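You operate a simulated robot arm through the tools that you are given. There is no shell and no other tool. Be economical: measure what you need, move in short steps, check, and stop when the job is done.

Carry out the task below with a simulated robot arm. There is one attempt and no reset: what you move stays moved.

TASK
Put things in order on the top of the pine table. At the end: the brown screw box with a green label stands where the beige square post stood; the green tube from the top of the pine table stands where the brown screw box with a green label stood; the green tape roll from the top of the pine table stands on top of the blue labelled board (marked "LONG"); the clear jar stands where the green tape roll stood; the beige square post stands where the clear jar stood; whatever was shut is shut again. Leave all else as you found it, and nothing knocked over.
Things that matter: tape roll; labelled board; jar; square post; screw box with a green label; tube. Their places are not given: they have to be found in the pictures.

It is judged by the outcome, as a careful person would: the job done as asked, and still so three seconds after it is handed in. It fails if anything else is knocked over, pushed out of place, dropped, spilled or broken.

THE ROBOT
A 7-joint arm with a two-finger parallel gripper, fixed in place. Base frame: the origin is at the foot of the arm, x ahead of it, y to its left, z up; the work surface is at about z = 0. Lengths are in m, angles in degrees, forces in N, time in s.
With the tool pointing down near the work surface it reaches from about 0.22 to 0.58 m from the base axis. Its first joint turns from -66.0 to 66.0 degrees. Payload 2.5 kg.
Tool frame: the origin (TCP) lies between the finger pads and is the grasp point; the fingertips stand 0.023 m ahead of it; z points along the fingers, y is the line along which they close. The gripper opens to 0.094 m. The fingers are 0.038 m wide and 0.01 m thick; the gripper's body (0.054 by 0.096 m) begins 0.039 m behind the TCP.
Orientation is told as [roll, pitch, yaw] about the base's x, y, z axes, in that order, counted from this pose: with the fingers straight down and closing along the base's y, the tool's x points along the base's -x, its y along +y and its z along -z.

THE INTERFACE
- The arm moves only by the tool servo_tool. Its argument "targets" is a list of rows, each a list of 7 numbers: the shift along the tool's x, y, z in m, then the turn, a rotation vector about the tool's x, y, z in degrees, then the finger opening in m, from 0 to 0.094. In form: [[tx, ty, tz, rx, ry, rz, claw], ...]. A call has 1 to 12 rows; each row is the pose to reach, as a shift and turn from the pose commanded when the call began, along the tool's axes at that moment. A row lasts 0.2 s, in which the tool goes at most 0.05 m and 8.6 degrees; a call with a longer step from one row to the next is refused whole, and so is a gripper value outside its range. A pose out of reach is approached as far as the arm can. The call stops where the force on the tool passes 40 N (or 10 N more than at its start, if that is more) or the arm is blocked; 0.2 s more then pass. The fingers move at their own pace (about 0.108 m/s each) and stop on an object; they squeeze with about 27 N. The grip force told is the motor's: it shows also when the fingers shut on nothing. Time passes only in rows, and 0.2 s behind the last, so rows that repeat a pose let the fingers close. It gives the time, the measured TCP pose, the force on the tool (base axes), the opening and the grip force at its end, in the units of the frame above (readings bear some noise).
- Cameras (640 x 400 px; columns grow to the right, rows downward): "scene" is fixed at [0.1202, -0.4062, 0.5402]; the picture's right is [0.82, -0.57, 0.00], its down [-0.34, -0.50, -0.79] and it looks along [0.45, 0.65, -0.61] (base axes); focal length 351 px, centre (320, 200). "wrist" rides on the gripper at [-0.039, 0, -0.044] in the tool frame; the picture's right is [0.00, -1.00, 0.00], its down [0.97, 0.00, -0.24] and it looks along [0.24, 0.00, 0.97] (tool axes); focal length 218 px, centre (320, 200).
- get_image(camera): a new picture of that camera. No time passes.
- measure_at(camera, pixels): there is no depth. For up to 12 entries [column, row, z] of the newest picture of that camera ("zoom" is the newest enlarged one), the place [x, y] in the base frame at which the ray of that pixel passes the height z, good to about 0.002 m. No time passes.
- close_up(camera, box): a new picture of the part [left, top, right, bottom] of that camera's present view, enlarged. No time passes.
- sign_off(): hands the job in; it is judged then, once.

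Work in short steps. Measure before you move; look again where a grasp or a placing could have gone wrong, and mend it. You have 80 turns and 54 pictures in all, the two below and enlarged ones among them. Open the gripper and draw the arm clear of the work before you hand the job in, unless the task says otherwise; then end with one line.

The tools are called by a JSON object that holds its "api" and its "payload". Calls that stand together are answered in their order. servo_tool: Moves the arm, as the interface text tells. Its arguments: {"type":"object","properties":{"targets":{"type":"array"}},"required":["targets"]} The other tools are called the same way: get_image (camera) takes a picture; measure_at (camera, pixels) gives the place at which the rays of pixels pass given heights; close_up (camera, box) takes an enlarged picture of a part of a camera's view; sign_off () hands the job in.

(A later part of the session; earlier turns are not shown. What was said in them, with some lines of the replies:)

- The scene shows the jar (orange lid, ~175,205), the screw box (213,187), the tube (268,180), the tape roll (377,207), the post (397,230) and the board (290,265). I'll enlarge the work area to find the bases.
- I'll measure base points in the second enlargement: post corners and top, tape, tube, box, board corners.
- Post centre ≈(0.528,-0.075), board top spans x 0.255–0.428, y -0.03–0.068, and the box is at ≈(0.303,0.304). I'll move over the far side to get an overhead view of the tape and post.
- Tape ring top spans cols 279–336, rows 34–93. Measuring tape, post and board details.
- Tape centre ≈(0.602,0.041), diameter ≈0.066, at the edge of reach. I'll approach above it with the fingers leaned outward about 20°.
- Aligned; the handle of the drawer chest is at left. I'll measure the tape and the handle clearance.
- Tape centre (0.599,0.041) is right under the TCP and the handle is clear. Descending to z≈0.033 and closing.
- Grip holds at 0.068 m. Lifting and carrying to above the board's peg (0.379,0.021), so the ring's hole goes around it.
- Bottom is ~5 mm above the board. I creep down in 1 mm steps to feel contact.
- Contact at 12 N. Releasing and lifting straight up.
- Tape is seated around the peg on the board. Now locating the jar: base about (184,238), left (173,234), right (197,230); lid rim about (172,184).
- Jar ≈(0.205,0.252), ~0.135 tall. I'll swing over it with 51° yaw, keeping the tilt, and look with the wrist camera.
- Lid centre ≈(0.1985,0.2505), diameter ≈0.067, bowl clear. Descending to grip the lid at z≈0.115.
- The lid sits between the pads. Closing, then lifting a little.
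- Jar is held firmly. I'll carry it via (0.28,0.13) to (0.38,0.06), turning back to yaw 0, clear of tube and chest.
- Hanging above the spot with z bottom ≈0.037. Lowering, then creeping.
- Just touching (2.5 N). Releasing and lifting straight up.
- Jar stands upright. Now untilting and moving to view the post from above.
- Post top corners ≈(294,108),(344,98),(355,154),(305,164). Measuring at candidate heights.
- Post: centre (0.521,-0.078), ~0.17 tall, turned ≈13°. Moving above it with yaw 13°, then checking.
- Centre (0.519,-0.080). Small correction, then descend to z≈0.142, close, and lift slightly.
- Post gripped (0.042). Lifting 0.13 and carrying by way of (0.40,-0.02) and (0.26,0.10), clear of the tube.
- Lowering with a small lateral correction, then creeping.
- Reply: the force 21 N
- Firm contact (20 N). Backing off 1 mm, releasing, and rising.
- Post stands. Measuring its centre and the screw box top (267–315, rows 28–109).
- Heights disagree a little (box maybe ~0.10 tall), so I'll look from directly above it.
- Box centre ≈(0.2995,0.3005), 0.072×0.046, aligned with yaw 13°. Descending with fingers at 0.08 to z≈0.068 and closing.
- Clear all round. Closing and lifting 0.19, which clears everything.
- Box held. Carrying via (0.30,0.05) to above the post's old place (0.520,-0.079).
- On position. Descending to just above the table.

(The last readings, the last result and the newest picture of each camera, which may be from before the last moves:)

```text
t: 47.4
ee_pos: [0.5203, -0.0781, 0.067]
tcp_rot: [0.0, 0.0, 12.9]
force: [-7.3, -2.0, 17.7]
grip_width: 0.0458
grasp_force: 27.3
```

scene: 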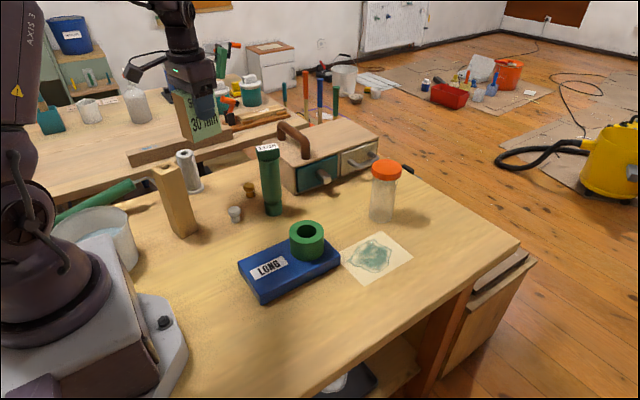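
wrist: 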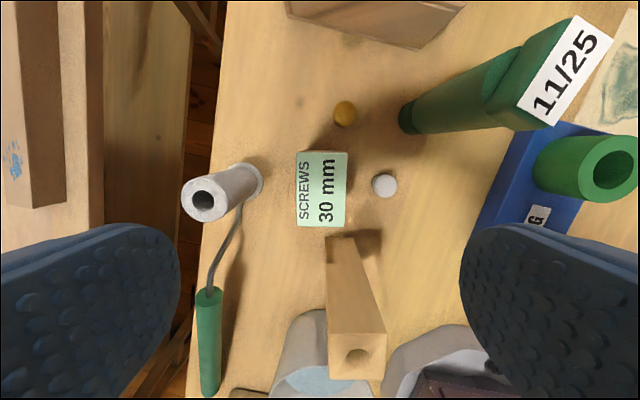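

Contact. Backing off slightly, releasing, and rising.

{"api": "servo_tool", "payload": {"targets": [[0, 0, -0.001, 0, 0, 0, 0.035], [0, 0, -0.001, 0, 0, 0, 0.065], [0, 0, -0.001, 0, 0, 0, 0.085], [0, 0, -0.03, 0, 0, 0, 0.085], [0, 0, -0.075, 0, 0, 0, 0.085], [0, 0, -0.12, 0, 0, 0, 0.085], [0, 0, -0.165, 0, 0, 0, 0.085], [0, 0, -0.21, 0, 0, 0, 0.085], [0, 0, -0.21, 0, 0, 0, 0.085]]}}

{"api": "get_image", "payload": {"camera": "scene"}}

{"api": "get_image", "payload": {"camera": "wrist"}}

```text
t: 49.4
ee_pos: [0.52, -0.0803, 0.2749]
tcp_rot: [-0.1, -0.1, 13.0]
force: [-0.2, 0.6, -1.1]
grip_width: 0.085
grasp_force: 0.0
```

```text
19 pictures are left
```

scene: 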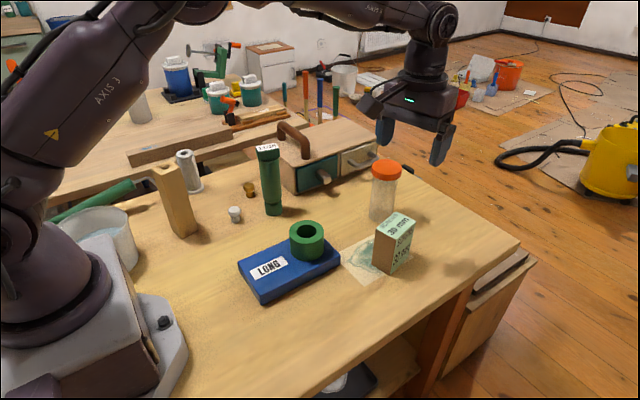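

```text
18 pictures are left
```

wrist: 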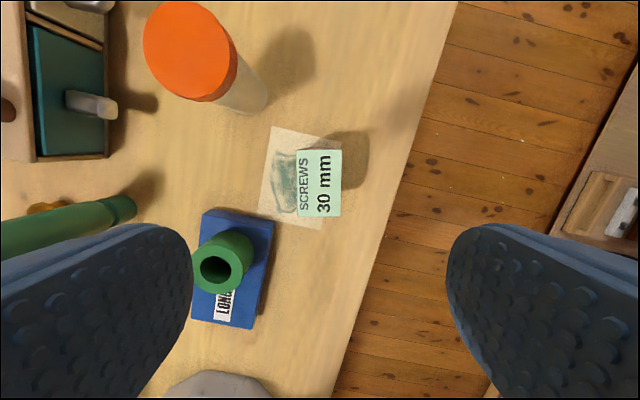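

Box stands in the post's place. Now to the tube: moving above (0.39,0.19) for an overhead look.

{"api": "servo_tool", "payload": {"targets": [[0.0094, 0.0416, -0.01, 0, 0, 0, 0.094], [0.0189, 0.0832, -0.02, 0, 0, 0, 0.094], [0.0283, 0.1248, -0.02, 0, 0, 0, 0.094], [0.0378, 0.1665, -0.02, 0, 0, 0, 0.094], [0.0472, 0.2081, -0.02, 0, 0, 0, 0.094], [0.0567, 0.2497, -0.02, 0, 0, 0, 0.094], [0.0661, 0.2913, -0.02, 0, 0, 0, 0.094], [0.0661, 0.2913, -0.02, 0, 0, 0, 0.094]]}}

{"api": "get_image", "payload": {"camera": "wrist"}}

{"api": "close_up", "payload": {"camera": "scene", "box": [220, 130, 320, 230]}}

```text
t: 51.2
ee_pos: [0.3868, 0.1901, 0.2941]
tcp_rot: [0.0, -0.1, 13.0]
force: [-0.1, -0.6, -0.2]
grip_width: 0.094
grasp_force: 0.1
```

```text
17 pictures are left
```

wrist: 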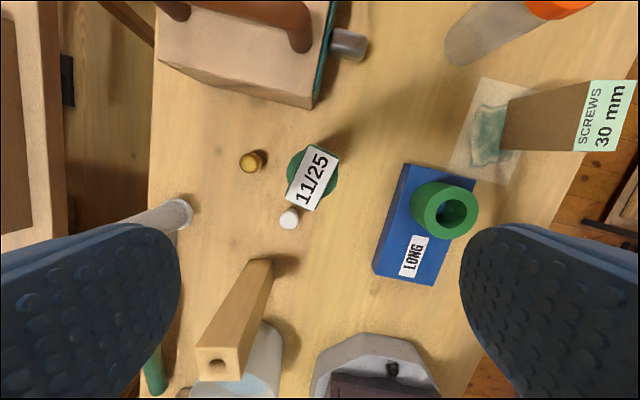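

```text
4.00 times, centred on (270, 180) of scene
```

zoom: 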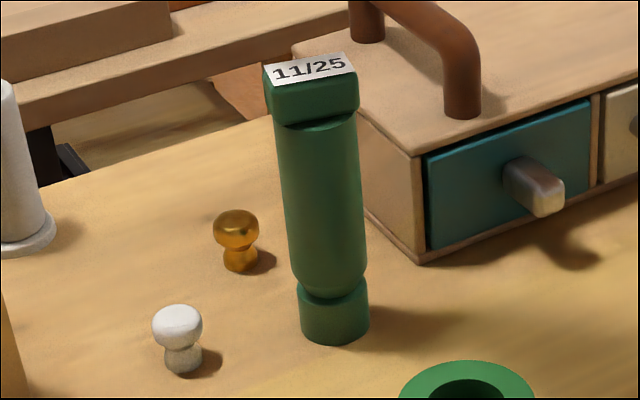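

{"api": "close_up", "payload": {"camera": "wrist", "box": [220, 110, 400, 240]}}

{"api": "measure_at", "payload": {"camera": "wrist", "pixels": [[311, 145, 0.17], [341, 161, 0.17], [315, 211, 0.17], [285, 195, 0.17], [313, 178, 0.16], [253, 161, 0.025], [289, 218, 0.025], [346, 42, 0.04], [318, 85, 0.09], [300, 40, 0.15]]}}

{"api": "measure_at", "payload": {"camera": "zoom", "pixels": [[320, 200, 0.17]]}}

```text
3.08 times, centred on (310, 175) of wrist
```

zoom: 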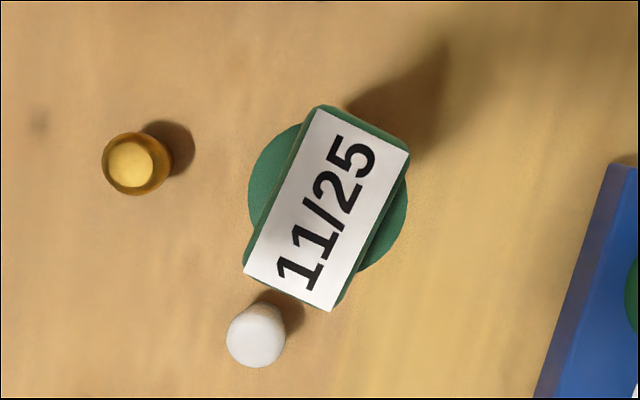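

```text
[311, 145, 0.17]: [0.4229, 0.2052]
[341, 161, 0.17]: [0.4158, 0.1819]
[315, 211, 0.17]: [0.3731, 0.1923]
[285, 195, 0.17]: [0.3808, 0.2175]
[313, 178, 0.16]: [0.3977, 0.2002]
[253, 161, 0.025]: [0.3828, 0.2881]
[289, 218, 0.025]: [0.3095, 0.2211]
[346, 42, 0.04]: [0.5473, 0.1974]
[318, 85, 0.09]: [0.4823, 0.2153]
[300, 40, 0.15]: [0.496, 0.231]
```

```text
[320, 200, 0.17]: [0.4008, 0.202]
```

{"api": "measure_at", "payload": {"camera": "scene", "pixels": [[267.5, 147, 0.15], [267.5, 147, 0.16], [267.5, 147, 0.17], [267.5, 161, 0.13], [275, 216, 0], [265.5, 210, 0], [282, 208, 0], [273, 214, 0]]}}

```text
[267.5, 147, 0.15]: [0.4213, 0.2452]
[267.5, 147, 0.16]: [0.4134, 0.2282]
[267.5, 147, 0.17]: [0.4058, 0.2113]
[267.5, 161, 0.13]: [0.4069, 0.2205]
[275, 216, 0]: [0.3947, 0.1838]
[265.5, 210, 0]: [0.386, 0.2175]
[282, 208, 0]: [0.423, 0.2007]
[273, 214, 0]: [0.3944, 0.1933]
```

Tube: centre ≈(0.3995,0.2005), top ≈0.177, crimp long axis at -15°. I'll turn to yaw -15° and come above it.

{"api": "servo_tool", "payload": {"targets": [[-0.0047, 0.0025, 0.01, 0, 0, 7, 0.094], [-0.0094, 0.005, 0.02, 0, 0, 14, 0.094], [-0.0141, 0.0075, 0.03, 0, 0, 21, 0.094], [-0.0141, 0.0075, 0.05, 0, 0, 28, 0.094], [-0.0141, 0.0075, 0.069, 0, 0, 28, 0.094], [-0.0141, 0.0075, 0.069, 0, 0, 28, 0.094]]}}

{"api": "get_image", "payload": {"camera": "wrist"}}

```text
t: 52.6
ee_pos: [0.4024, 0.2008, 0.2255]
tcp_rot: [0.0, 0.1, -15.1]
force: [0.6, 0.7, -0.4]
grip_width: 0.0937
grasp_force: 0.0
```

```text
14 pictures are left
```

wrist: 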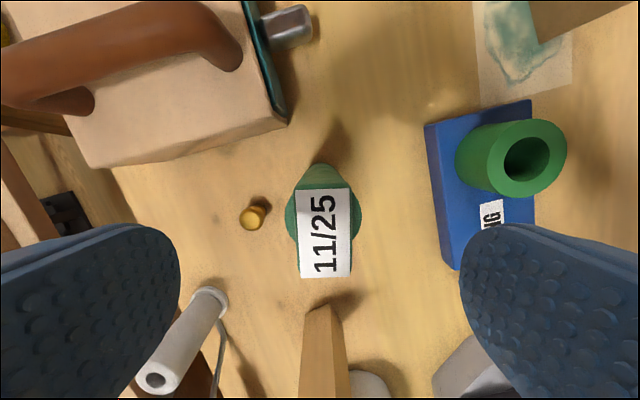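

{"api": "measure_at", "payload": {"camera": "wrist", "pixels": [[294, 190, 0.177], [349, 189, 0.177], [352, 277, 0.177], [301, 278, 0.177], [324, 234, 0.177], [287, 215, 0.12], [362, 215, 0.12]]}}

```text
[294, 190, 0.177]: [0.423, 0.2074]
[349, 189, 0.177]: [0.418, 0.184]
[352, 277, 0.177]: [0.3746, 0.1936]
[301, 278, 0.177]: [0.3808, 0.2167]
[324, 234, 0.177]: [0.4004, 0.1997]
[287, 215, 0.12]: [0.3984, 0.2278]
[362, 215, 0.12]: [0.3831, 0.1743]
```

Aligned with centre (0.400,0.200). Descending to z≈0.145 and closing.

{"api": "servo_tool", "payload": {"targets": [[0.001, 0, 0.03, 0, 0, 0, 0.094], [0.001, 0, 0.06, 0, 0, 0, 0.094], [0.001, 0, 0.08, 0, 0, 0, 0.094], [0.001, 0, 0.08, 0, 0, 0, 0.094], [0.001, 0, 0.08, 0, 0, 0, 0.02], [0.001, 0, 0.08, 0, 0, 0, 0.02], [0.001, 0, 0.08, 0, 0, 0, 0.02], [0.001, 0, 0.08, 0, 0, 0, 0.02]]}}

{"api": "close_up", "payload": {"camera": "scene", "box": [200, 100, 340, 230]}}

```text
t: 54.4
ee_pos: [0.3999, 0.2011, 0.146]
tcp_rot: [0.0, 0.0, -15.0]
force: [0.5, -0.6, -0.2]
grip_width: 0.0443
grasp_force: 26.6
```

```text
3.08 times, centred on (270, 165) of scene
```

zoom: 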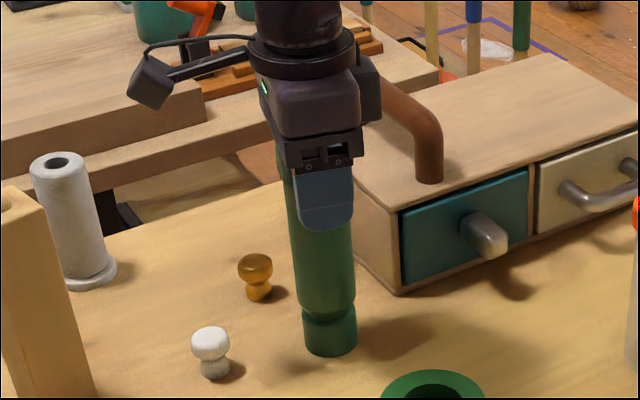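

Gripped (0.044). Lifting 0.09, shifting to (0.2995,0.3005), then lowering to 1 cm above the table.

{"api": "servo_tool", "payload": {"targets": [[0, 0, -0.02, 0, 0, 0, 0.02], [0, 0, -0.06, 0, 0, 0, 0.02], [0, 0, -0.09, 0, 0, 0, 0.02], [0.0308, 0.0177, -0.09, 0, 0, 0, 0.02], [0.0615, 0.0353, -0.09, 0, 0, 0, 0.02], [0.0923, 0.053, -0.09, 0, 0, 0, 0.02], [0.123, 0.0706, -0.09, 0, 0, 0, 0.02], [0.123, 0.0706, -0.09, 0, 0, 0, 0.02], [0.123, 0.0706, -0.05, 0, 0, 0, 0.02], [0.123, 0.0706, -0.02, 0, 0, 0, 0.02], [0.123, 0.0706, -0.01, 0, 0, 0, 0.02], [0.123, 0.0706, -0.01, 0, 0, 0, 0.02]]}}

{"api": "close_up", "payload": {"camera": "scene", "box": [130, 80, 290, 240]}}

```text
t: 57.0
ee_pos: [0.3014, 0.3016, 0.1561]
tcp_rot: [-0.1, 0.0, -15.0]
force: [-0.6, -0.3, -1.3]
grip_width: 0.0443
grasp_force: 27.1
```

```text
2.50 times, centred on (210, 160) of scene
```

zoom: 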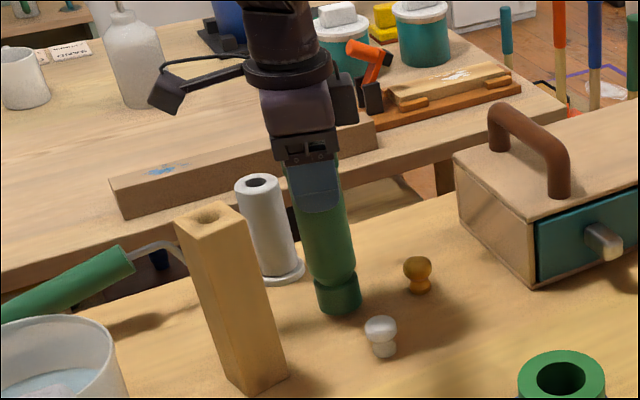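

Upright and clear. Creeping down to contact.

{"api": "servo_tool", "payload": {"targets": [[0.001, 0, 0.006, 0, 0, 0, 0.02], [0.001, 0, 0.0085, 0, 0, 0, 0.02], [0.001, 0, 0.0095, 0, 0, 0, 0.02], [0.001, 0, 0.0105, 0, 0, 0, 0.02], [0.001, 0, 0.0105, 0, 0, 0, 0.02]]}}

```text
t: 58.2
ee_pos: [0.3004, 0.3015, 0.1476]
tcp_rot: [0.0, 0.0, -15.0]
force: [0.0, 0.4, -2.2]
grip_width: 0.0441
grasp_force: 26.7
```

{"api": "servo_tool", "payload": {"targets": [[0, 0, 0.001, 0, 0, 0, 0.02], [0, 0, 0.0018, 0, 0, 0, 0.02], [0, 0, 0.0018, 0, 0, 0, 0.02]]}}

```text
t: 59.0
ee_pos: [0.301, 0.3023, 0.1452]
tcp_rot: [0.1, -0.1, -15.0]
force: [-0.7, -5.4, 21.7]
grip_width: 0.0441
grasp_force: 27.3
```

Contact. Backing off ~1.5 mm, releasing and rising.

{"api": "servo_tool", "payload": {"targets": [[0, 0, -0.0013, 0, 0, 0, 0.02], [0, 0, -0.0013, 0, 0, 0, 0.055], [0, 0, -0.0013, 0, 0, 0, 0.075], [0, 0, -0.0013, 0, 0, 0, 0.075], [0, 0, -0.03, 0, 0, 0, 0.075], [0, 0, -0.07, 0, 0, 0, 0.075], [0, 0, -0.11, 0, 0, 0, 0.075], [0, 0, -0.15, 0, 0, 0, 0.075], [0, 0, -0.15, 0, 0, 0, 0.075]]}}

{"api": "get_image", "payload": {"camera": "scene"}}

{"api": "get_image", "payload": {"camera": "wrist"}}

```text
t: 61.0
ee_pos: [0.2991, 0.3042, 0.2944]
tcp_rot: [-0.1, 0.1, -15.0]
force: [0.0, -0.1, -0.5]
grip_width: 0.075
grasp_force: 0.1
```

```text
11 pictures are left
```

scene: 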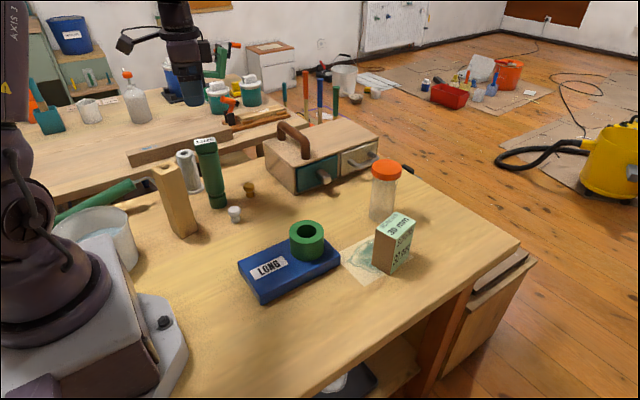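

```text
10 pictures are left
```

wrist: 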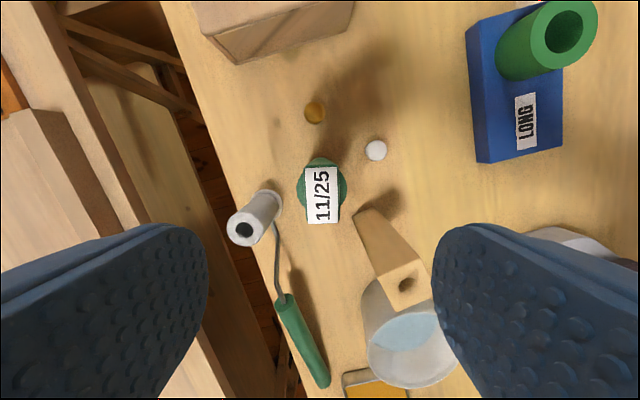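

Everything stands in place. Drawing the arm clear back to near its start pose.

{"api": "servo_tool", "payload": {"targets": [[-0.0155, -0.0386, 0, 0, 0, -2, 0.094], [-0.031, -0.0771, 0, 0, 0, -4, 0.094], [-0.0465, -0.1157, 0, 0, 0, -6, 0.094], [-0.062, -0.1542, 0, 0, 0, -8, 0.094], [-0.0775, -0.1928, 0, 0, 0, -10, 0.094], [-0.093, -0.2313, 0, 0, 0, -12, 0.094], [-0.1085, -0.2699, 0, 0, 0, -14, 0.094], [-0.124, -0.3084, 0, 0, 0, -15, 0.094], [-0.124, -0.3084, 0, 0, 0, -15, 0.094]]}}

{"api": "get_image", "payload": {"camera": "scene"}}

{"api": "measure_at", "payload": {"camera": "wrist", "pixels": [[322, 195, 0.177], [314, 112, 0.025], [376, 150, 0.025]]}}

```text
t: 63.0
ee_pos: [0.3395, -0.0267, 0.2926]
tcp_rot: [0.0, 0.0, -0.1]
force: [-0.7, -1.3, -0.2]
grip_width: 0.0944
grasp_force: 0.1
```

```text
9 pictures are left
```

scene: 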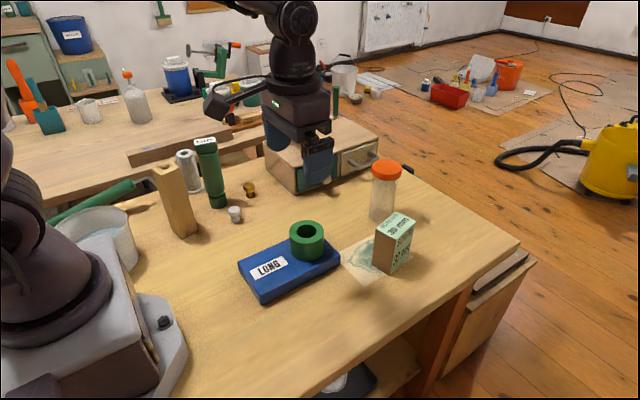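

```text
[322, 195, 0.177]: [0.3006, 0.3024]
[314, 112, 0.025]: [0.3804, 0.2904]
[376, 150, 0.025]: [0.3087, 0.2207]
```

The tube is at (0.301,0.302), the knobs have not moved, everything is upright and the arm is clear. Handing in.

{"api": "sign_off", "payload": {}}

```text
The job is handed in.
```

I moved all five objects to their places as asked, nothing was knocked over, the drawers stayed shut, and I handed the job in with the arm clear and the gripper open.
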